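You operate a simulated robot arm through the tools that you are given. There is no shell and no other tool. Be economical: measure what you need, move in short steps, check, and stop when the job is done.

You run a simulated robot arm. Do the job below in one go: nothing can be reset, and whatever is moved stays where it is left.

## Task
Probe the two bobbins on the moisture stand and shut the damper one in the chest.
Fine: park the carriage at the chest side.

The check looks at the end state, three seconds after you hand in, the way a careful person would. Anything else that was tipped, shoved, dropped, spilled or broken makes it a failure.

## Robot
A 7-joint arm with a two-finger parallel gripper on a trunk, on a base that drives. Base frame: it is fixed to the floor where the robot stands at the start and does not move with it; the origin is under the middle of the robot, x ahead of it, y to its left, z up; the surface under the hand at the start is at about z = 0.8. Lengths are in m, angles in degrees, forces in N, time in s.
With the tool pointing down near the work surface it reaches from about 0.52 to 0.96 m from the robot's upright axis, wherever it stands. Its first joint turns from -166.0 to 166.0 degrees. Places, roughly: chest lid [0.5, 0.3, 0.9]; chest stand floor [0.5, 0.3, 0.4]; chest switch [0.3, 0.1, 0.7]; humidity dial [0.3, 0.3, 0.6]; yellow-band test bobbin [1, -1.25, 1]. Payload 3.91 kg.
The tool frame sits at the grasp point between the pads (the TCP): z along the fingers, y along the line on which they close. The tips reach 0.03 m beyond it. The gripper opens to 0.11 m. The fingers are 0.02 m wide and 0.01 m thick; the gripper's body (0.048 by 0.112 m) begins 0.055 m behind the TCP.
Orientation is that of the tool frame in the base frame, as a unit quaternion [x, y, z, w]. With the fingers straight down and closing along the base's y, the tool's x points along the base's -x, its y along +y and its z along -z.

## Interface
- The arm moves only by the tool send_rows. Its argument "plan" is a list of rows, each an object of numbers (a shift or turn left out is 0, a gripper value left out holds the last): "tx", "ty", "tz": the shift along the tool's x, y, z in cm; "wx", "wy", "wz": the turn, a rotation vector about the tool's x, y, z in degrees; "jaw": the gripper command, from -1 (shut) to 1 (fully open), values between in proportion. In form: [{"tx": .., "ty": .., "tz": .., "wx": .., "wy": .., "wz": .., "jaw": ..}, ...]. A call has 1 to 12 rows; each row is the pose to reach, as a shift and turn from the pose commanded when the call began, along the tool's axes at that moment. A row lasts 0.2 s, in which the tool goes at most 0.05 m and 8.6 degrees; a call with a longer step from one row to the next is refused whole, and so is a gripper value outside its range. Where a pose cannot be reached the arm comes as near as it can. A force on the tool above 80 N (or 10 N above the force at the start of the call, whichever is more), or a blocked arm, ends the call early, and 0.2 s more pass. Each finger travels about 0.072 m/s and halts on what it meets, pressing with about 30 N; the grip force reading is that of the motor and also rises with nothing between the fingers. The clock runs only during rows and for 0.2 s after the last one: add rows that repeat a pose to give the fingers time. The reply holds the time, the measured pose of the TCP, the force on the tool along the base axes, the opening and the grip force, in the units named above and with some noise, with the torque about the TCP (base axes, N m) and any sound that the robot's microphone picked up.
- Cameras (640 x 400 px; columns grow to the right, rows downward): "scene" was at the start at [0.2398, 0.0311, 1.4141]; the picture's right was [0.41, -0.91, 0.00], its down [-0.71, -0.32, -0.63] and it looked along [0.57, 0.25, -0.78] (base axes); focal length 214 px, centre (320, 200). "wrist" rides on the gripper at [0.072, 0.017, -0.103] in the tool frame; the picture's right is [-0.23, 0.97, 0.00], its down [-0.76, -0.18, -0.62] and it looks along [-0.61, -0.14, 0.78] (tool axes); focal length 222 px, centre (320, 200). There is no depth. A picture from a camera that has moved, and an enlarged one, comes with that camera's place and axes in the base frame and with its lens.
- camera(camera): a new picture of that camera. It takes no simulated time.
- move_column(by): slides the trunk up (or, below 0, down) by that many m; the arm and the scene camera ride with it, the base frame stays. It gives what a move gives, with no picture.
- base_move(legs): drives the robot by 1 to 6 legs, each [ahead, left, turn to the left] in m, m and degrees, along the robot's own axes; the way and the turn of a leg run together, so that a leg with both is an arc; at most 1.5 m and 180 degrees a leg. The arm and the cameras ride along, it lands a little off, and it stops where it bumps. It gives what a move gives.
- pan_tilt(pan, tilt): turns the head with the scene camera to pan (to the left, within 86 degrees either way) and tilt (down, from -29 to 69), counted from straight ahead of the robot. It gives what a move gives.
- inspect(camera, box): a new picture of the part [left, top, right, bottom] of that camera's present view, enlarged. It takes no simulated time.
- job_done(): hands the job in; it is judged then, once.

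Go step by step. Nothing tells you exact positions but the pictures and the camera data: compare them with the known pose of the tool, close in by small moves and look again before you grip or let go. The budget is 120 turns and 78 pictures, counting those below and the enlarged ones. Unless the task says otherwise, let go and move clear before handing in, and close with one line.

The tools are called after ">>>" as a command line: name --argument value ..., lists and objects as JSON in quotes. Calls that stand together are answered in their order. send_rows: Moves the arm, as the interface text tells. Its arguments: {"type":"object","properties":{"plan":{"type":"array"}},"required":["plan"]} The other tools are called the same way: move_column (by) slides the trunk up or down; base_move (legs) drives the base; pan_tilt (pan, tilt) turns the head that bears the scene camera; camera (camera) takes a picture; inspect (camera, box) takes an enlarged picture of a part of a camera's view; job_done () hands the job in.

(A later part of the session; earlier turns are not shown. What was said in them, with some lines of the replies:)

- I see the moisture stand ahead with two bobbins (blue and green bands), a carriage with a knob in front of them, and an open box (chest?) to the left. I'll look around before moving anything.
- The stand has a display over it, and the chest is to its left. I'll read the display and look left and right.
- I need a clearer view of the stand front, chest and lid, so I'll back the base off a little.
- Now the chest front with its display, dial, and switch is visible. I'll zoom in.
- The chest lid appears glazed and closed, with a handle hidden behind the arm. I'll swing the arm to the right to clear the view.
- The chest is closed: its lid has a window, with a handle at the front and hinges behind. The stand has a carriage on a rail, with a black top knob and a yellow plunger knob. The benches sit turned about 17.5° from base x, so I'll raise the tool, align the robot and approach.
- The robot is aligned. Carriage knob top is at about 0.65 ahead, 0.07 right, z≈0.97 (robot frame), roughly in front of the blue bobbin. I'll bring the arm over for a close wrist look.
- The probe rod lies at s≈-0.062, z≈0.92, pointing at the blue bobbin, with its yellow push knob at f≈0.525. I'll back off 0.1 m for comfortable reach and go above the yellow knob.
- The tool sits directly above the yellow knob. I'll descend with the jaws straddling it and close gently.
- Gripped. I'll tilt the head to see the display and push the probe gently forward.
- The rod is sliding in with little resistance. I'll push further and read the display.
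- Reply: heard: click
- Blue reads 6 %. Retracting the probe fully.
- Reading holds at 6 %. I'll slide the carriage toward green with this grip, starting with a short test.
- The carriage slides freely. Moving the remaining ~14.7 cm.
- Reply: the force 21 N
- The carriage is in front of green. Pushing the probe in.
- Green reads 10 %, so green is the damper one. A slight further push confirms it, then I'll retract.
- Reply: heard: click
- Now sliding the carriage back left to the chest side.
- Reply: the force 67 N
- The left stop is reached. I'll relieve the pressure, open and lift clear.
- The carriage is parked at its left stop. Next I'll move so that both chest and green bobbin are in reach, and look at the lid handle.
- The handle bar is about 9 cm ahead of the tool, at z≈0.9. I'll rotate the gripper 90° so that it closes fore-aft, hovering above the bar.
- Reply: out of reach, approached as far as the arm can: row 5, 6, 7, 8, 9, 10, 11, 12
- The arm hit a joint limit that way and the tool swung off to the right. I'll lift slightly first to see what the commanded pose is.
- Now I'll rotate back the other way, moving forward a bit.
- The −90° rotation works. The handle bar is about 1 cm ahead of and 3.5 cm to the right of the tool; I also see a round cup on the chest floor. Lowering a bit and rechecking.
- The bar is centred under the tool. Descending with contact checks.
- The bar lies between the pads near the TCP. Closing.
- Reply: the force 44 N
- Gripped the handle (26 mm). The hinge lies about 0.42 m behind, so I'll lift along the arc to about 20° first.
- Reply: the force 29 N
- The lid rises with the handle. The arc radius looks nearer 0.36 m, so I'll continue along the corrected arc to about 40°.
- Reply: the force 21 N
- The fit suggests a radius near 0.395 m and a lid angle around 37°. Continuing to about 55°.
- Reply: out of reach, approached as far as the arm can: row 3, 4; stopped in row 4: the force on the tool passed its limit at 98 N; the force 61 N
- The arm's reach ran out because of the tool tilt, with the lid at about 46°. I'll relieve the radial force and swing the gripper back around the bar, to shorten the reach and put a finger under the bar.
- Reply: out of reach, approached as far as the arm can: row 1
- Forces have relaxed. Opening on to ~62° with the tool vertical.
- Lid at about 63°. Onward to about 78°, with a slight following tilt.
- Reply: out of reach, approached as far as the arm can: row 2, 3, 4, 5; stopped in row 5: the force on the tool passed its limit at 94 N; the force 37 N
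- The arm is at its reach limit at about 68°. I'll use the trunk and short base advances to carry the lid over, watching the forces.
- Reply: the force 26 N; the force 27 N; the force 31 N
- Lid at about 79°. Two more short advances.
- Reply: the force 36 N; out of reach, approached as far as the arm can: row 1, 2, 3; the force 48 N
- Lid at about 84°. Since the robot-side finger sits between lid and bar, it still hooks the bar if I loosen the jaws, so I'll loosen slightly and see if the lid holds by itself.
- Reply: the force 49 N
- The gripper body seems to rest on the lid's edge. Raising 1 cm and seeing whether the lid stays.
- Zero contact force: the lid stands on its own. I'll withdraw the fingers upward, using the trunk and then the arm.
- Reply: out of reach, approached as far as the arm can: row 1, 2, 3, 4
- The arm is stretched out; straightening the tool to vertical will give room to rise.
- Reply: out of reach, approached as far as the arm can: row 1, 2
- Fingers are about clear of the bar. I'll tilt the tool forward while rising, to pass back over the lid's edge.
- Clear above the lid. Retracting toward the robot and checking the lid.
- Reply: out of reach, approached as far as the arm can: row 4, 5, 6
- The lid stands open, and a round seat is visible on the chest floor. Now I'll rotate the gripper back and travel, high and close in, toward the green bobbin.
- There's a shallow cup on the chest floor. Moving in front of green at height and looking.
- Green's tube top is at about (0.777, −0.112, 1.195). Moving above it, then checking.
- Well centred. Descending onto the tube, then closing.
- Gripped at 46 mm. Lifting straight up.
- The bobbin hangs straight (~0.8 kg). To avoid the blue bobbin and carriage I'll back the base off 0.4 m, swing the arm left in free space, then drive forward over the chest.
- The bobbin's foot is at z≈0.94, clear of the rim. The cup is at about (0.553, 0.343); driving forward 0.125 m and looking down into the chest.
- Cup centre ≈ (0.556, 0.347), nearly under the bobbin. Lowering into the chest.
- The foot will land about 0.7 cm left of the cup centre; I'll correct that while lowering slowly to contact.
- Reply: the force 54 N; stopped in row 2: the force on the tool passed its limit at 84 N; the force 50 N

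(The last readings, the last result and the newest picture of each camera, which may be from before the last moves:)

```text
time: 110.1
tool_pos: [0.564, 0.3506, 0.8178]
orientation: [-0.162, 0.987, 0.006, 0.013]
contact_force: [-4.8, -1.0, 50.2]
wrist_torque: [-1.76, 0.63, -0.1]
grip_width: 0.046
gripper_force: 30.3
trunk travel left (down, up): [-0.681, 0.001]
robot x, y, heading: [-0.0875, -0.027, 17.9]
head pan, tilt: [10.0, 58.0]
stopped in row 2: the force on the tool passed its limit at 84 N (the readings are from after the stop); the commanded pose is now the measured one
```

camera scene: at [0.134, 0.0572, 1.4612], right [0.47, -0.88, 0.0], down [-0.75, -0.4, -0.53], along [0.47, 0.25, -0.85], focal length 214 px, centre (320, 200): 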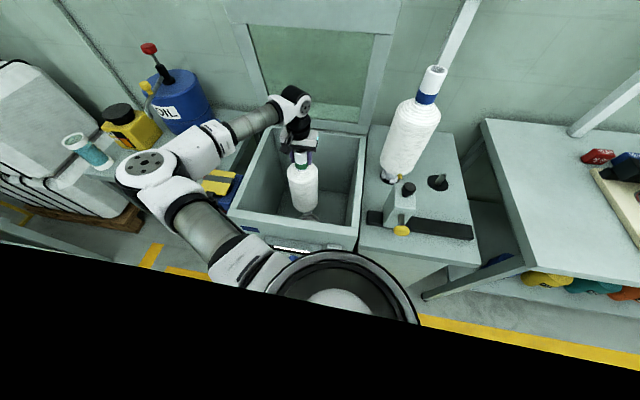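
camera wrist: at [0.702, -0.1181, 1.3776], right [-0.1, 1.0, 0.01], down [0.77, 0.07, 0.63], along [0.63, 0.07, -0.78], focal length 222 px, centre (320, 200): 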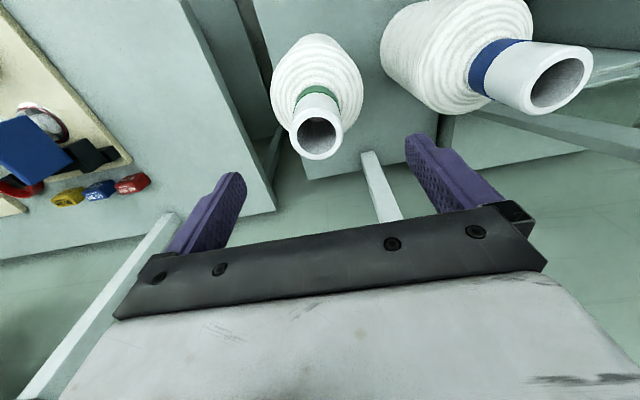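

Contact at TCP z≈0.818. I'll look to see whether the foot is in the cup or on its rim.

>>> inspect --camera "scene" --box '[255, 140, 355, 240]'

```text
4.00 times, centred on (305, 190) of scene
camera zoom: at [0.1306, 0.0556, 1.4618], right [0.47, -0.88, 0.0], down [-0.75, -0.4, -0.53], along [0.47, 0.25, -0.85], focal length 858 px, centre (380, 240)
```

zoom: 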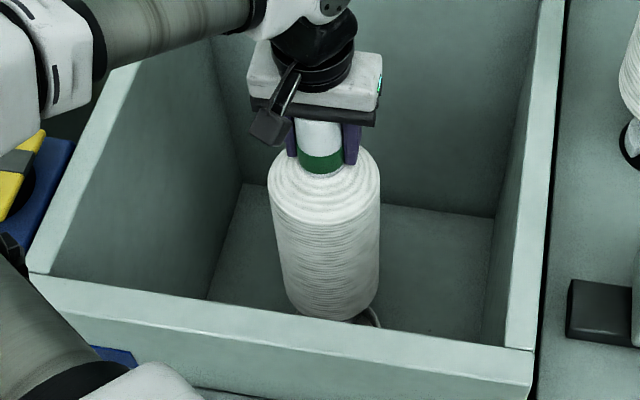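

The foot probably sits on the rear rim: triangulating with the higher rim puts the cup centre about 2.3 cm nearer to me. I'll lift, shift and lower again.

>>> send_rows --plan '[{"tz": -1.5}, {"tz": -3}, {"tz": -3, "tx": 1.2, "ty": -0.3}, {"tz": -3, "tx": 2.3, "ty": -0.7}, {"tz": -3, "tx": 2.3, "ty": -0.7}]'

>>> inspect --camera "scene" --box '[255, 140, 355, 240]'

```text
time: 111.3
tool_pos: [0.5428, 0.3348, 0.84]
orientation: [-0.163, 0.987, 0.004, 0.006]
contact_force: [0.1, 0.0, -8.7]
wrist_torque: [-0.13, -0.06, 0.01]
grip_width: 0.0457
gripper_force: 30.2
trunk travel left (down, up): [-0.681, 0.001]
robot x, y, heading: [-0.0902, -0.0295, 18.1]
head pan, tilt: [10.0, 58.0]
```

```text
4.00 times, centred on (305, 190) of scene
camera zoom: at [0.1342, 0.0575, 1.4611], right [0.47, -0.88, 0.0], down [-0.75, -0.4, -0.53], along [0.47, 0.25, -0.85], focal length 858 px, centre (380, 240)
```

zoom: 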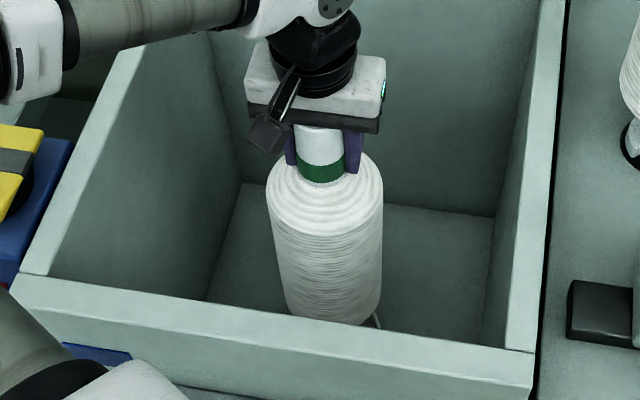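

>>> send_rows --plan '[{"tz": 1}, {"tz": 2}, {"tz": 2.8}, {"tz": 3.5}, {"tz": 4.2}, {"tz": 4.8}, {"tz": 4.8}]'

```text
time: 112.9
tool_pos: [0.5427, 0.336, 0.7933]
orientation: [-0.162, 0.987, 0.005, 0.008]
contact_force: [-1.5, 0.5, -3.6]
wrist_torque: [-0.22, 0.24, 0.0]
grip_width: 0.0459
gripper_force: 30.0
trunk travel left (down, up): [-0.681, 0.001]
robot x, y, heading: [-0.0894, -0.0288, 18.1]
head pan, tilt: [10.0, 58.0]
```

It went below the former contact height, so the foot is inside the cup. A few more millimetres.

>>> send_rows --plan '[{"tz": 0.3}, {"tz": 0.6}, {"tz": 0.6}]'

```text
time: 113.7
tool_pos: [0.5426, 0.3359, 0.7919]
orientation: [-0.162, 0.987, 0.006, 0.013]
contact_force: [-3.3, 1.7, 43.9]
wrist_torque: [-0.73, 0.48, -0.11]
grip_width: 0.0459
gripper_force: 30.5
trunk travel left (down, up): [-0.681, 0.001]
robot x, y, heading: [-0.0892, -0.0282, 18.1]
head pan, tilt: [10.0, 58.0]
```

Seated. Relieving the load and opening gently.

>>> send_rows --plan '[{"tz": -0.5}, {"tz": -0.5}, {"tz": -0.5, "jaw": -0.1}, {"tz": -0.5, "jaw": 0.2}, {"tz": -0.5, "jaw": 0.6}, {"tz": -0.5, "jaw": 1}, {"tz": -0.5, "jaw": 1}, {"tz": -0.5, "jaw": 1}]'

>>> inspect --camera "scene" --box '[255, 140, 355, 240]'

```text
time: 115.5
tool_pos: [0.5433, 0.3352, 0.7912]
orientation: [-0.163, 0.987, 0.005, 0.008]
contact_force: [0.5, 0.2, 1.1]
wrist_torque: [-0.02, 0.01, -0.01]
grip_width: 0.1099
gripper_force: 0.2
trunk travel left (down, up): [-0.681, 0.001]
robot x, y, heading: [-0.089, -0.0265, 18.0]
head pan, tilt: [10.0, 58.0]
```

```text
4.00 times, centred on (305, 190) of scene
camera zoom: at [0.1333, 0.057, 1.4612], right [0.47, -0.88, 0.0], down [-0.75, -0.4, -0.53], along [0.47, 0.25, -0.85], focal length 858 px, centre (380, 240)
```

zoom: 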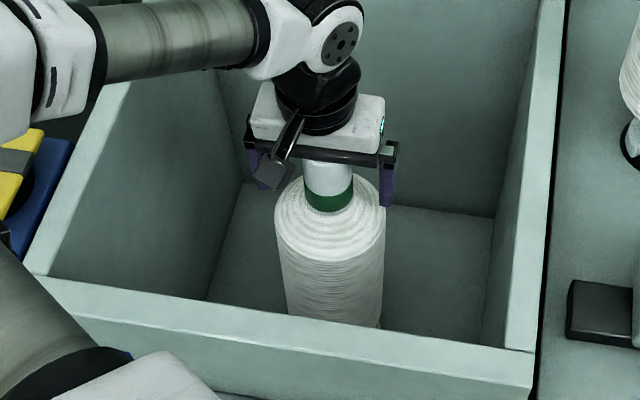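

The bobbin stands upright in the cup. Raising the tool clear, then rotating for the lid handle.

>>> send_rows --plan '[{"tz": -2}, {"tz": -4}, {"tz": -7}, {"tz": -10}, {"tz": -14}, {"tz": -18}, {"tz": -22}, {"tz": -26}, {"tz": -30}, {"tz": -34}, {"tz": -38}, {"tz": -38}]'

>>> send_rows --plan '[{"wz": -8, "tx": 1}, {"wz": -16, "tx": 2}, {"wz": -24, "tx": 4}, {"wz": -32, "tx": 6}, {"wz": -40, "tx": 8}, {"wz": -48, "tx": 8}, {"wz": -56, "tx": 8}, {"wz": -64, "tx": 8}, {"wz": -72, "tx": 8}, {"wz": -80, "tx": 8}, {"wz": -88, "tx": 8}, {"wz": -90, "tx": 8}]'

>>> pan_tilt --pan 0 --tilt 35

>>> camera --camera "scene"

```text
time: 118.1
tool_pos: [0.5382, 0.3317, 1.1713]
orientation: [-0.162, 0.987, 0.005, 0.008]
contact_force: [0.5, -0.6, 0.9]
wrist_torque: [-0.01, 0.03, -0.02]
grip_width: 0.1102
gripper_force: 0.0
trunk travel left (down, up): [-0.681, 0.001]
robot x, y, heading: [-0.0868, -0.0309, 18.1]
head pan, tilt: [10.0, 58.0]
```

```text
time: 120.7
tool_pos: [0.462, 0.3055, 1.1713]
orientation: [0.814, -0.581, 0.003, -0.009]
contact_force: [0.0, 0.6, 0.0]
wrist_torque: [0.0, -0.01, -0.03]
grip_width: 0.1098
gripper_force: 0.1
trunk travel left (down, up): [-0.681, 0.001]
robot x, y, heading: [-0.0905, -0.0277, 18.0]
head pan, tilt: [10.0, 58.0]
```

```text
time: 121.6
tool_pos: [0.462, 0.3053, 1.1703]
orientation: [0.813, -0.583, 0.002, -0.009]
contact_force: [-0.7, 0.3, 0.0]
wrist_torque: [0.0, 0.0, -0.02]
grip_width: 0.1098
gripper_force: 0.1
trunk travel left (down, up): [-0.681, 0.001]
robot x, y, heading: [-0.0879, -0.0265, 18.0]
head pan, tilt: [0.0, 35.0]
```

```text
9 pictures are left
camera scene: at [0.1561, 0.0518, 1.4932], right [0.31, -0.95, 0.0], down [-0.55, -0.18, -0.82], along [0.78, 0.25, -0.57], focal length 214 px, centre (320, 200)
```

scene: 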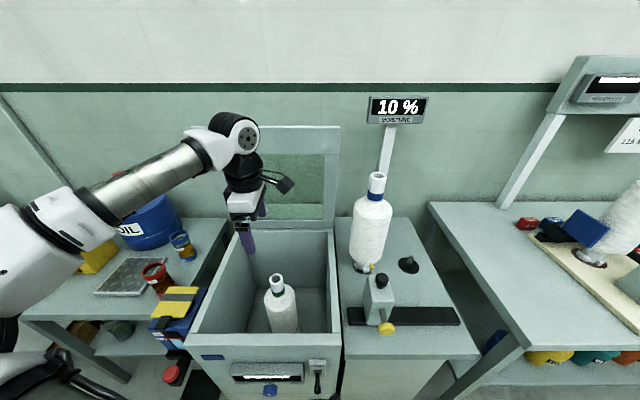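

The lid stands as left, and the bobbin is seated. I'll retrace the path: base forward, rise with a forward tilt, then go over the lid's edge to the handle.

>>> base_move --legs '[[0.085, 0, 0]]'

>>> send_rows --plan '[{"tz": -4, "wx": 4}, {"tz": -8, "wx": 8}, {"tz": -11, "wx": 13}, {"tz": -14, "wx": 18}, {"tz": -18, "wx": 22}, {"tz": -21.5, "wx": 26}, {"tz": -21.5, "wx": 26}]'

```text
time: 122.7
tool_pos: [0.5423, 0.3317, 1.1701]
orientation: [0.813, -0.583, 0.002, -0.009]
contact_force: [-0.1, -0.3, -0.2]
wrist_torque: [0.01, 0.03, -0.01]
grip_width: 0.1099
gripper_force: 0.0
trunk travel left (down, up): [-0.681, 0.001]
robot x, y, heading: [-0.0102, -0.0041, 17.8]
head pan, tilt: [0.0, 35.0]
```

```text
time: 124.3
tool_pos: [0.5396, 0.3294, 1.387]
orientation: [0.79, -0.567, 0.134, -0.192]
contact_force: [-0.1, 0.7, 0.3]
wrist_torque: [-0.02, 0.0, -0.02]
grip_width: 0.11
gripper_force: 0.1
trunk travel left (down, up): [-0.681, 0.001]
robot x, y, heading: [-0.0112, -0.0018, 18.1]
head pan, tilt: [0.0, 35.0]
```

>>> send_rows --plan '[{"ty": -3, "tz": 1.5, "jaw": -0.3}, {"ty": -6.5, "tz": 3.3, "tx": 0.8}, {"ty": -10, "tz": 5.1, "tx": 1.6}, {"ty": -13.5, "tz": 6.9, "tx": 2.5}, {"ty": -16.6, "tz": 8.5, "tx": 2.5}, {"ty": -19.7, "tz": 10, "tx": 2.5}, {"ty": -19.7, "tz": 10, "tx": 2.5}, {"ty": -19.7, "tz": 10, "tx": 2.5}]'

>>> camera --camera "wrist"

```text
time: 126.1
tool_pos: [0.756, 0.3752, 1.3858]
orientation: [0.79, -0.567, 0.133, -0.192]
contact_force: [0.1, 0.0, -0.4]
wrist_torque: [0.04, 0.04, -0.03]
grip_width: 0.0386
gripper_force: 0.0
trunk travel left (down, up): [-0.681, 0.001]
robot x, y, heading: [-0.0087, -0.0043, 18.1]
head pan, tilt: [0.0, 35.0]
```

```text
8 pictures are left
camera wrist: at [0.7196, 0.2859, 1.4694], right [-0.9, -0.06, -0.44], down [-0.36, 0.68, 0.64], along [0.26, 0.73, -0.63], focal length 222 px, centre (320, 200)
```

wrist: 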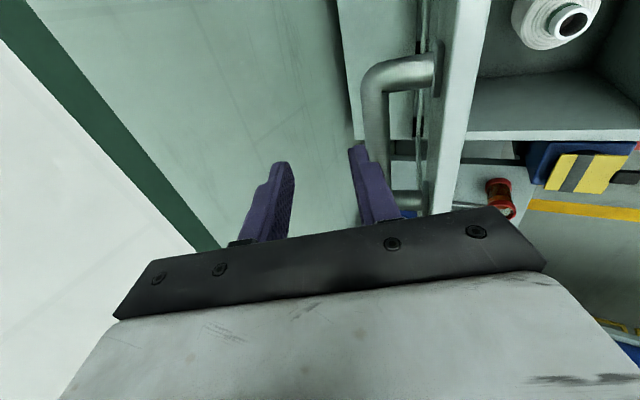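

Identical view to the exit. Straightening and descending onto the bar.

>>> send_rows --plan '[{"wx": -3, "ty": 0.7, "tz": 1.3}, {"wx": -7, "ty": 1.3, "tz": 2.6}, {"wx": -12, "ty": 1.8, "tz": 3.5}, {"wx": -17, "ty": 2.2, "tz": 4.4}, {"wx": -22, "ty": 2.7, "tz": 5.3}, {"wx": -26, "ty": 3.1, "tz": 6.1}, {"wx": -26, "ty": 3.1, "tz": 6.1}]'

>>> camera --camera "wrist"

```text
time: 127.7
tool_pos: [0.7546, 0.3764, 1.3169]
orientation: [0.813, -0.583, 0.002, -0.009]
contact_force: [0.7, 0.2, 0.3]
wrist_torque: [0.0, -0.02, -0.01]
grip_width: 0.0385
gripper_force: 0.1
trunk travel left (down, up): [-0.681, 0.001]
robot x, y, heading: [-0.0109, -0.0014, 17.8]
head pan, tilt: [0.0, 35.0]
```

```text
7 pictures are left
camera wrist: at [0.7601, 0.3008, 1.4199], right [-1.0, -0.1, -0.01], down [-0.08, 0.77, 0.63], along [-0.05, 0.63, -0.78], focal length 222 px, centre (320, 200)
```

wrist: 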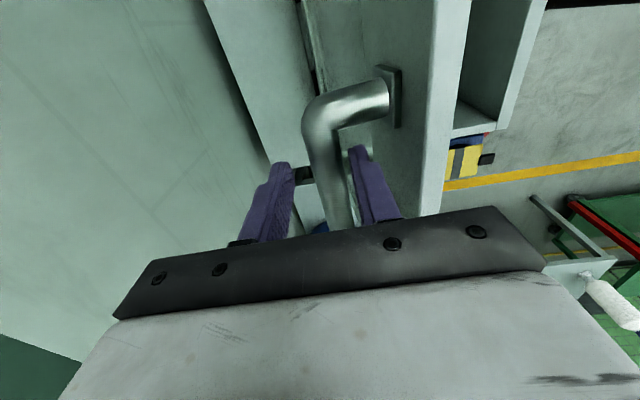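

The fingers straddle the bar. Descending 4.5 cm with a slight tilt, then gripping.

>>> send_rows --plan '[{"tz": 1.5, "wx": -2}, {"tz": 3, "wx": -4}, {"tz": 4.5, "wx": -7}, {"tz": 4.5, "wx": -7}]'

>>> send_rows --plan '[{"jaw": -0.6}, {"jaw": -1}, {"jaw": -1}, {"jaw": -1}]'

```text
time: 128.7
tool_pos: [0.7558, 0.3765, 1.2716]
orientation: [0.812, -0.582, -0.034, 0.041]
contact_force: [0.4, 0.4, 0.5]
wrist_torque: [0.0, 0.0, 0.03]
grip_width: 0.0383
gripper_force: 0.0
trunk travel left (down, up): [-0.681, 0.001]
robot x, y, heading: [-0.0064, -0.0003, 18.1]
head pan, tilt: [0.0, 35.0]
```

```text
time: 129.7
tool_pos: [0.7571, 0.3761, 1.273]
orientation: [0.812, -0.582, -0.033, 0.04]
contact_force: [-1.1, 0.3, 6.2]
wrist_torque: [-0.05, -0.01, -0.67]
grip_width: 0.0216
gripper_force: 44.9
trunk travel left (down, up): [-0.681, 0.001]
robot x, y, heading: [-0.0085, -0.0038, 18.1]
head pan, tilt: [0.0, 35.0]
```

Gripped. Reversing the opening: short base back-offs with small trunk drops.

>>> base_move --legs '[[-0.04, 0, 0]]'

>>> move_column --by -0.005

>>> base_move --legs '[[-0.04, 0, 0]]'

>>> move_column --by -0.009

```text
time: 130.6
tool_pos: [0.7206, 0.3649, 1.2701]
orientation: [0.812, -0.582, -0.034, 0.042]
contact_force: [-1.4, -1.1, -15.7]
wrist_torque: [0.04, -0.01, -0.51]
grip_width: 0.0216
gripper_force: 45.1
trunk travel left (down, up): [-0.681, 0.001]
robot x, y, heading: [-0.051, -0.0144, 18.2]
head pan, tilt: [0.0, 35.0]
```

```text
time: 131.1
tool_pos: [0.718, 0.3628, 1.2694]
orientation: [0.811, -0.583, -0.032, 0.039]
contact_force: [-0.8, 1.9, 17.3]
wrist_torque: [-0.17, -0.15, -0.58]
grip_width: 0.0217
gripper_force: 44.4
trunk travel left (down, up): [-0.676, 0.006]
robot x, y, heading: [-0.0457, -0.0128, 18.1]
head pan, tilt: [0.0, 35.0]
```

```text
time: 132.0
tool_pos: [0.683, 0.3523, 1.2624]
orientation: [0.811, -0.582, -0.035, 0.045]
contact_force: [0.1, -0.8, -20.5]
wrist_torque: [0.12, 0.19, -0.51]
grip_width: 0.0216
gripper_force: 45.1
trunk travel left (down, up): [-0.676, 0.006]
robot x, y, heading: [-0.0867, -0.0295, 18.0]
head pan, tilt: [0.0, 35.0]
```

```text
time: 132.6
tool_pos: [0.6777, 0.3498, 1.2603]
orientation: [0.811, -0.582, -0.033, 0.041]
contact_force: [-5.4, 0.3, 27.6]
wrist_torque: [-0.36, -0.18, -0.57]
grip_width: 0.0218
gripper_force: 45.0
trunk travel left (down, up): [-0.667, 0.015]
robot x, y, heading: [-0.0831, -0.0254, 18.0]
head pan, tilt: [0.0, 35.0]
```

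>>> base_move --legs '[[-0.04, 0, 0]]'

>>> move_column --by -0.012

```text
time: 133.4
tool_pos: [0.6466, 0.3417, 1.2494]
orientation: [0.811, -0.583, -0.035, 0.045]
contact_force: [3.9, -0.3, -28.9]
wrist_torque: [0.23, 0.22, -0.45]
grip_width: 0.0215
gripper_force: 45.0
trunk travel left (down, up): [-0.667, 0.015]
robot x, y, heading: [-0.1183, -0.0397, 18.1]
head pan, tilt: [0.0, 35.0]
```

```text
time: 134.0
tool_pos: [0.6394, 0.3376, 1.2464]
orientation: [0.811, -0.582, -0.033, 0.041]
contact_force: [-9.4, -0.7, 28.1]
wrist_torque: [-0.36, -0.29, -0.53]
grip_width: 0.0211
gripper_force: 45.0
trunk travel left (down, up): [-0.655, 0.027]
robot x, y, heading: [-0.1233, -0.0398, 17.9]
head pan, tilt: [0.0, 35.0]
```

The lid is at about 71°. Now I'll lower with the arm along the arc to about 45°.

>>> send_rows --plan '[{"ty": 1.7, "tz": 0.5}, {"ty": 3.5, "tz": 1.3}, {"ty": 5.1, "tz": 2.3}, {"ty": 6.8, "tz": 3.4}, {"ty": 8.2, "tz": 4.5}, {"ty": 9.5, "tz": 5.6}, {"ty": 10.8, "tz": 6.8}, {"ty": 12.1, "tz": 8.0}, {"ty": 13.3, "tz": 9.3}, {"ty": 14.4, "tz": 10.6}, {"ty": 14.4, "tz": 10.6}]'

```text
time: 135.9
tool_pos: [0.5434, 0.3057, 1.1906]
orientation: [0.813, -0.581, 0.017, -0.017]
contact_force: [-0.9, 10.2, 34.2]
wrist_torque: [1.95, -8.23, -2.27]
grip_width: 0.0214
gripper_force: 45.4
trunk travel left (down, up): [-0.655, 0.027]
robot x, y, heading: [-0.1195, -0.0375, 18.0]
head pan, tilt: [0.0, 35.0]
stopped in row 9: the force on the tool passed its limit at 82 N (the readings are from after the stop); the commanded pose is now the measured one
```

Radial force built up, so I'll ease outward and continue on the curve measured while opening.

>>> send_rows --plan '[{"ty": 0.3, "tz": -0.8}, {"ty": 0.6, "tz": -1.1}, {"ty": 2, "tz": -0.3}, {"ty": 3.4, "tz": 0.8}, {"ty": 4.7, "tz": 1.9}, {"ty": 6, "tz": 3.1}, {"ty": 7.7, "tz": 4.8}, {"ty": 9.2, "tz": 6.5}, {"ty": 10.6, "tz": 8.2}, {"ty": 10.6, "tz": 8.2}]'

```text
time: 138.1
tool_pos: [0.467, 0.2815, 1.1124]
orientation: [0.813, -0.577, 0.052, -0.066]
contact_force: [40.0, 36.2, 50.7]
wrist_torque: [7.72, -25.93, -4.99]
grip_width: 0.021
gripper_force: 44.7
trunk travel left (down, up): [-0.655, 0.027]
robot x, y, heading: [-0.121, -0.0358, 17.9]
head pan, tilt: [0.0, 35.0]
```

A large torque shows that the fingertips are jamming against the lid as it closes. I'll rotate the tool with the lid to relieve it.

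>>> send_rows --plan '[{"wx": 4}, {"wx": 8}, {"wx": 12}, {"wx": 12}]'

>>> camera --camera "wrist"

```text
time: 139.1
tool_pos: [0.4506, 0.2762, 1.0925]
orientation: [0.81, -0.575, 0.07, -0.094]
contact_force: [47.7, 28.2, -28.3]
wrist_torque: [0.76, -1.17, -1.62]
grip_width: 0.0215
gripper_force: 45.1
trunk travel left (down, up): [-0.655, 0.027]
robot x, y, heading: [-0.1267, -0.0414, 18.0]
head pan, tilt: [0.0, 35.0]
```

```text
6 pictures are left
camera wrist: at [0.4353, 0.1939, 1.1893], right [-0.97, -0.1, -0.23], down [-0.23, 0.73, 0.64], along [0.1, 0.67, -0.73], focal length 222 px, centre (320, 200)
```

wrist: 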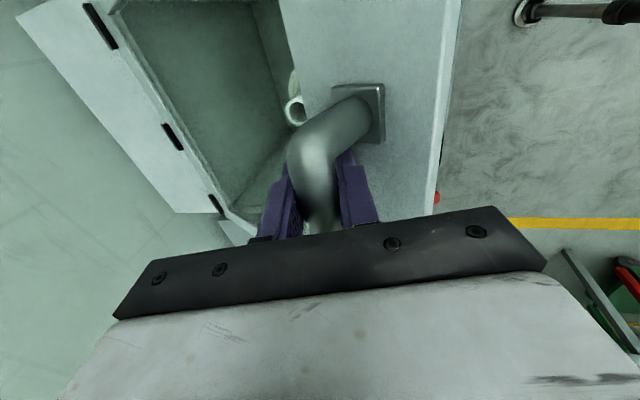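

Torque is relieved. Now I'll lower the lid with the tool turning rigidly along with it.

>>> send_rows --plan '[{"ty": -0.2, "tz": 1.1}, {"ty": 0.8, "tz": 2.1, "wx": 2}, {"ty": 1.8, "tz": 3.1, "wx": 4}, {"ty": 2.7, "tz": 4.1, "wx": 6}, {"ty": 3.6, "tz": 5.1, "wx": 8}, {"ty": 4.4, "tz": 6.2, "wx": 10}, {"ty": 5.2, "tz": 7.2, "wx": 12}, {"ty": 6.0, "tz": 8.4, "wx": 14}, {"ty": 6.8, "tz": 9.5, "wx": 16}, {"ty": 6.8, "tz": 9.5, "wx": 16}]'

>>> camera --camera "scene"

```text
time: 141.3
tool_pos: [0.4054, 0.2591, 0.9894]
orientation: [0.789, -0.56, 0.15, -0.204]
contact_force: [13.8, 28.3, -8.0]
wrist_torque: [0.15, 0.21, -0.86]
grip_width: 0.0217
gripper_force: 44.6
trunk travel left (down, up): [-0.655, 0.027]
robot x, y, heading: [-0.1241, -0.0419, 18.1]
head pan, tilt: [0.0, 35.0]
```

```text
5 pictures are left
camera scene: at [0.1244, 0.0439, 1.4666], right [0.31, -0.95, 0.0], down [-0.55, -0.18, -0.82], along [0.78, 0.25, -0.58], focal length 214 px, centre (320, 200)
```

scene: 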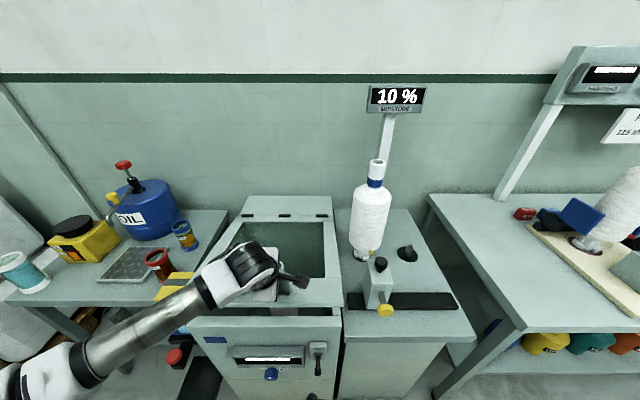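

The lid is nearly down with low forces. Continuing.

>>> send_rows --plan '[{"ty": 0.9, "tz": 1.0, "wx": 2}, {"ty": 1.9, "tz": 1.9, "wx": 4}, {"ty": 2.8, "tz": 2.9, "wx": 6}, {"ty": 3.6, "tz": 4.0, "wx": 8}, {"ty": 3.6, "tz": 4.0, "wx": 8}]'

>>> send_rows --plan '[{"ty": 0.6, "tz": 0.7, "wx": 1.5}, {"ty": 1.1, "tz": 1.4, "wx": 3}, {"ty": 1.6, "tz": 2.1, "wx": 4}, {"ty": 1.6, "tz": 2.1, "wx": 4}]'

```text
time: 142.2
tool_pos: [0.3976, 0.2562, 0.9501]
orientation: [0.775, -0.559, 0.177, -0.236]
contact_force: [-39.1, -14.0, 13.4]
wrist_torque: [2.28, -1.43, -0.37]
grip_width: 0.0217
gripper_force: 45.3
out of reach, approached as far as the arm can: row 1, 2, 3, 4
trunk travel left (down, up): [-0.655, 0.027]
robot x, y, heading: [-0.1257, -0.0404, 18.0]
head pan, tilt: [0.0, 35.0]
stopped in row 4: the force on the tool passed its limit at 89 N (the readings are from after the stop); the commanded pose is now the measured one
```

```text
time: 142.6
tool_pos: [0.397, 0.2558, 0.9422]
orientation: [0.773, -0.56, 0.18, -0.239]
contact_force: [-39.1, -13.4, 16.9]
wrist_torque: [2.5, -2.99, -0.21]
grip_width: 0.0213
gripper_force: 45.3
out of reach, approached as far as the arm can: row 1
trunk travel left (down, up): [-0.655, 0.027]
robot x, y, heading: [-0.1264, -0.0442, 18.0]
head pan, tilt: [0.0, 35.0]
stopped in row 1: the force on the tool passed its limit at 90 N (the readings are from after the stop); the commanded pose is now the measured one
```

The arm is at its inner limit with about 6° left. I'll ease back slightly and use the trunk to lower the lid the last bit.

>>> base_move --legs '[[-0.01, 0, 0]]'

>>> move_column --by -0.015

>>> move_column --by -0.01

```text
time: 143.3
tool_pos: [0.3955, 0.2559, 0.9387]
orientation: [0.773, -0.559, 0.181, -0.239]
contact_force: [33.7, 4.0, 3.0]
wrist_torque: [1.3, -2.34, -0.74]
grip_width: 0.0214
gripper_force: 45.0
trunk travel left (down, up): [-0.655, 0.027]
robot x, y, heading: [-0.1344, -0.0392, 18.0]
head pan, tilt: [0.0, 35.0]
```

```text
time: 143.9
tool_pos: [0.3947, 0.2555, 0.9267]
orientation: [0.772, -0.559, 0.184, -0.241]
contact_force: [-5.2, -1.1, 11.9]
wrist_torque: [1.67, -3.69, -0.92]
grip_width: 0.0213
gripper_force: 44.9
trunk travel left (down, up): [-0.64, 0.042]
robot x, y, heading: [-0.1377, -0.0414, 18.0]
head pan, tilt: [0.0, 35.0]
```

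```text
time: 144.5
tool_pos: [0.3944, 0.2533, 0.918]
orientation: [0.773, -0.558, 0.183, -0.24]
contact_force: [-15.1, -5.4, 17.6]
wrist_torque: [2.23, -5.54, -1.25]
grip_width: 0.0212
gripper_force: 44.9
trunk travel left (down, up): [-0.63, 0.052]
robot x, y, heading: [-0.1321, -0.041, 18.2]
head pan, tilt: [0.0, 35.0]
```

>>> move_column --by -0.01

>>> inspect --camera "scene" --box '[180, 180, 350, 350]'

```text
time: 145.1
tool_pos: [0.3922, 0.2547, 0.9125]
orientation: [0.771, -0.558, 0.185, -0.244]
contact_force: [-24.6, -8.1, 54.7]
wrist_torque: [0.62, -1.81, -0.98]
grip_width: 0.0217
gripper_force: 44.7
trunk travel left (down, up): [-0.62, 0.062]
robot x, y, heading: [-0.1348, -0.043, 17.8]
head pan, tilt: [0.0, 35.0]
```

```text
2.35 times, centred on (265, 265) of scene
camera zoom: at [0.1056, 0.0339, 1.4343], right [0.31, -0.95, 0.0], down [-0.54, -0.17, -0.82], along [0.78, 0.25, -0.57], focal length 505 px, centre (449, 47)
```

zoom: 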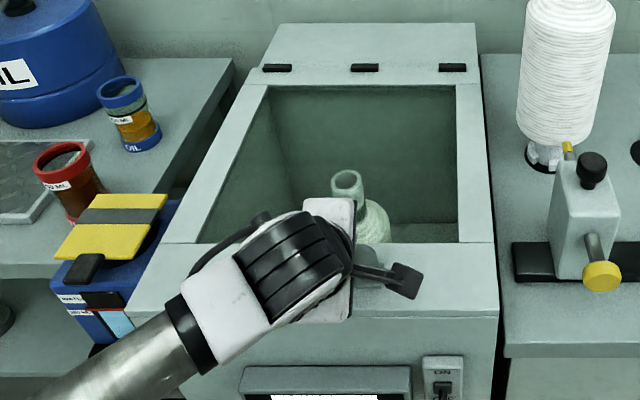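

The force jump shows the lid has closed on its rim. I'll relieve the pressure, open slightly, and withdraw along the tool axis.

>>> move_column --by 0.004

>>> send_rows --plan '[{"jaw": -0.5}, {"jaw": -0.35}, {"jaw": -0.35}]'

>>> send_rows --plan '[{"tz": -1}, {"tz": -2}, {"tz": -3}, {"tz": -4}, {"tz": -4}]'

```text
time: 145.6
tool_pos: [0.3927, 0.2538, 0.9117]
orientation: [0.773, -0.557, 0.182, -0.24]
contact_force: [-24.7, -10.3, 33.9]
wrist_torque: [1.99, -1.79, -0.33]
grip_width: 0.0216
gripper_force: 45.3
trunk travel left (down, up): [-0.624, 0.058]
robot x, y, heading: [-0.1315, -0.0434, 18.2]
head pan, tilt: [0.0, 35.0]
```

```text
time: 146.4
tool_pos: [0.3953, 0.2558, 0.9129]
orientation: [0.772, -0.558, 0.184, -0.243]
contact_force: [-8.9, -5.0, 45.3]
wrist_torque: [0.31, -0.41, -0.2]
grip_width: 0.0268
gripper_force: 0.0
trunk travel left (down, up): [-0.624, 0.058]
robot x, y, heading: [-0.1331, -0.0404, 17.8]
head pan, tilt: [0.0, 35.0]
```

```text
time: 147.6
tool_pos: [0.3905, 0.2674, 0.937]
orientation: [0.774, -0.558, 0.181, -0.238]
contact_force: [-7.4, -2.6, -5.7]
wrist_torque: [0.0, 0.06, -0.1]
grip_width: 0.0398
gripper_force: 4.5
out of reach, approached as far as the arm can: row 1, 2, 3, 4, 5
trunk travel left (down, up): [-0.624, 0.058]
robot x, y, heading: [-0.1367, -0.0425, 18.1]
head pan, tilt: [0.0, 35.0]
```

Reach limits the withdrawal. I'll open the jaws further, then raise with the trunk and back off with the base.

>>> send_rows --plan '[{"jaw": 0}, {"jaw": 0.2}, {"jaw": 0.2}, {"jaw": 0.2}]'

>>> camera --camera "wrist"

```text
time: 148.6
tool_pos: [0.3914, 0.2679, 0.9385]
orientation: [0.773, -0.559, 0.183, -0.238]
contact_force: [0.0, 1.2, -0.6]
wrist_torque: [-0.01, -0.01, -0.01]
grip_width: 0.0658
gripper_force: 0.1
trunk travel left (down, up): [-0.624, 0.058]
robot x, y, heading: [-0.1356, -0.0388, 17.8]
head pan, tilt: [0.0, 35.0]
```

```text
3 pictures are left
camera wrist: at [0.3428, 0.1758, 1.014], right [-0.83, -0.04, -0.56], down [-0.44, 0.67, 0.6], along [0.35, 0.74, -0.57], focal length 222 px, centre (320, 200)
```

wrist: 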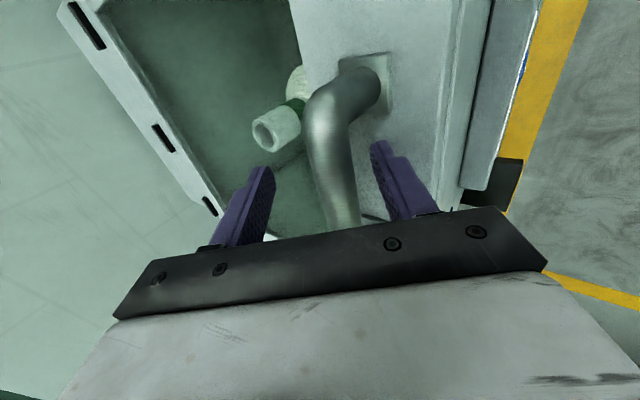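

No contact. Opening fully and rising.

>>> send_rows --plan '[{"jaw": 0.6}, {"jaw": 1}, {"jaw": 1}, {"jaw": 1}]'

>>> move_column --by 0.02

>>> move_column --by 0.035

```text
time: 149.6
tool_pos: [0.3913, 0.2669, 0.9382]
orientation: [0.774, -0.558, 0.182, -0.239]
contact_force: [0.7, -0.4, 1.2]
wrist_torque: [-0.04, -0.01, 0.01]
grip_width: 0.1101
gripper_force: 0.1
trunk travel left (down, up): [-0.624, 0.058]
robot x, y, heading: [-0.1313, -0.0419, 18.3]
head pan, tilt: [0.0, 35.0]
```

```text
time: 150.3
tool_pos: [0.3909, 0.2669, 0.9574]
orientation: [0.774, -0.558, 0.182, -0.238]
contact_force: [1.1, 0.5, -0.1]
wrist_torque: [0.05, -0.01, 0.0]
grip_width: 0.1101
gripper_force: 0.1
trunk travel left (down, up): [-0.644, 0.038]
robot x, y, heading: [-0.1353, -0.0408, 18.0]
head pan, tilt: [0.0, 35.0]
```

```text
time: 151.1
tool_pos: [0.3911, 0.2664, 0.9929]
orientation: [0.773, -0.559, 0.183, -0.238]
contact_force: [-0.3, -0.4, 0.0]
wrist_torque: [-0.02, 0.01, -0.01]
grip_width: 0.1104
gripper_force: 0.0
trunk travel left (down, up): [-0.679, 0.003]
robot x, y, heading: [-0.1287, -0.0469, 18.2]
head pan, tilt: [0.0, 35.0]
```

No contact anywhere. Backing the base off and checking the final state.

>>> base_move --legs '[[-0.35, 0, 0]]'

>>> pan_tilt --pan 0 --tilt 38

>>> camera --camera "scene"

```text
time: 153.3
tool_pos: [0.0574, 0.1587, 0.9933]
orientation: [0.772, -0.56, 0.183, -0.239]
contact_force: [0.5, 0.1, -0.1]
wrist_torque: [-0.02, 0.01, -0.01]
grip_width: 0.1101
gripper_force: 0.1
trunk travel left (down, up): [-0.679, 0.003]
robot x, y, heading: [-0.4678, -0.1533, 17.7]
head pan, tilt: [0.0, 35.0]
```

```text
time: 154.0
tool_pos: [0.0571, 0.1587, 0.9938]
orientation: [0.773, -0.56, 0.183, -0.238]
contact_force: [0.6, -0.9, 0.3]
wrist_torque: [0.05, 0.0, 0.03]
grip_width: 0.1102
gripper_force: 0.0
trunk travel left (down, up): [-0.679, 0.003]
robot x, y, heading: [-0.4665, -0.1491, 17.8]
head pan, tilt: [0.0, 38.0]
```

```text
2 pictures are left
camera scene: at [-0.2236, -0.0721, 1.4867], right [0.31, -0.95, 0.0], down [-0.59, -0.19, -0.79], along [0.75, 0.24, -0.62], focal length 214 px, centre (320, 200)
```

scene: 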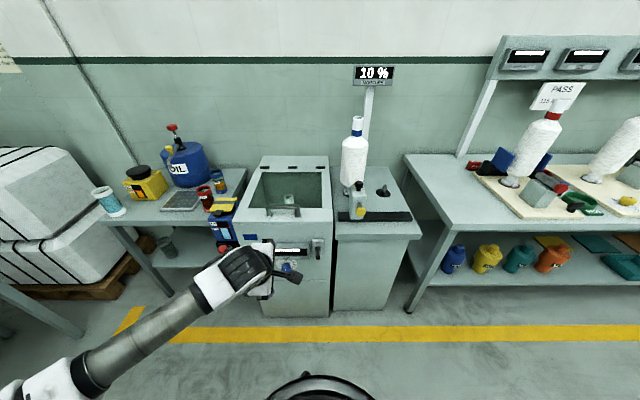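

>>> inspect --camera "scene" --box '[220, 100, 420, 260]'

```text
2.50 times, centred on (320, 180) of scene
camera zoom: at [-0.2236, -0.0721, 1.4867], right [0.31, -0.95, 0.0], down [-0.59, -0.19, -0.79], along [0.75, 0.24, -0.62], focal length 536 px, centre (320, 250)
```

zoom: 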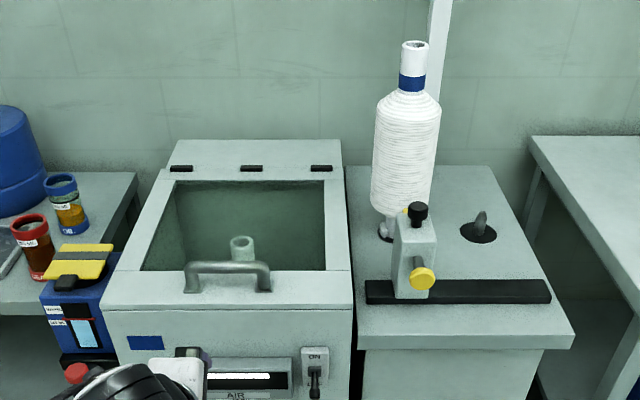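

The lid is shut with the green bobbin standing inside, the carriage is at its chest-side stop, the blue bobbin stands in place, and the gripper is clear. Handing in.

>>> job_done

```text
The job is handed in.
```

I probed both bobbins: blue read 6 % and green 10 %, so green, the damper one, is shut in the chest and the carriage is parked at the chest side.
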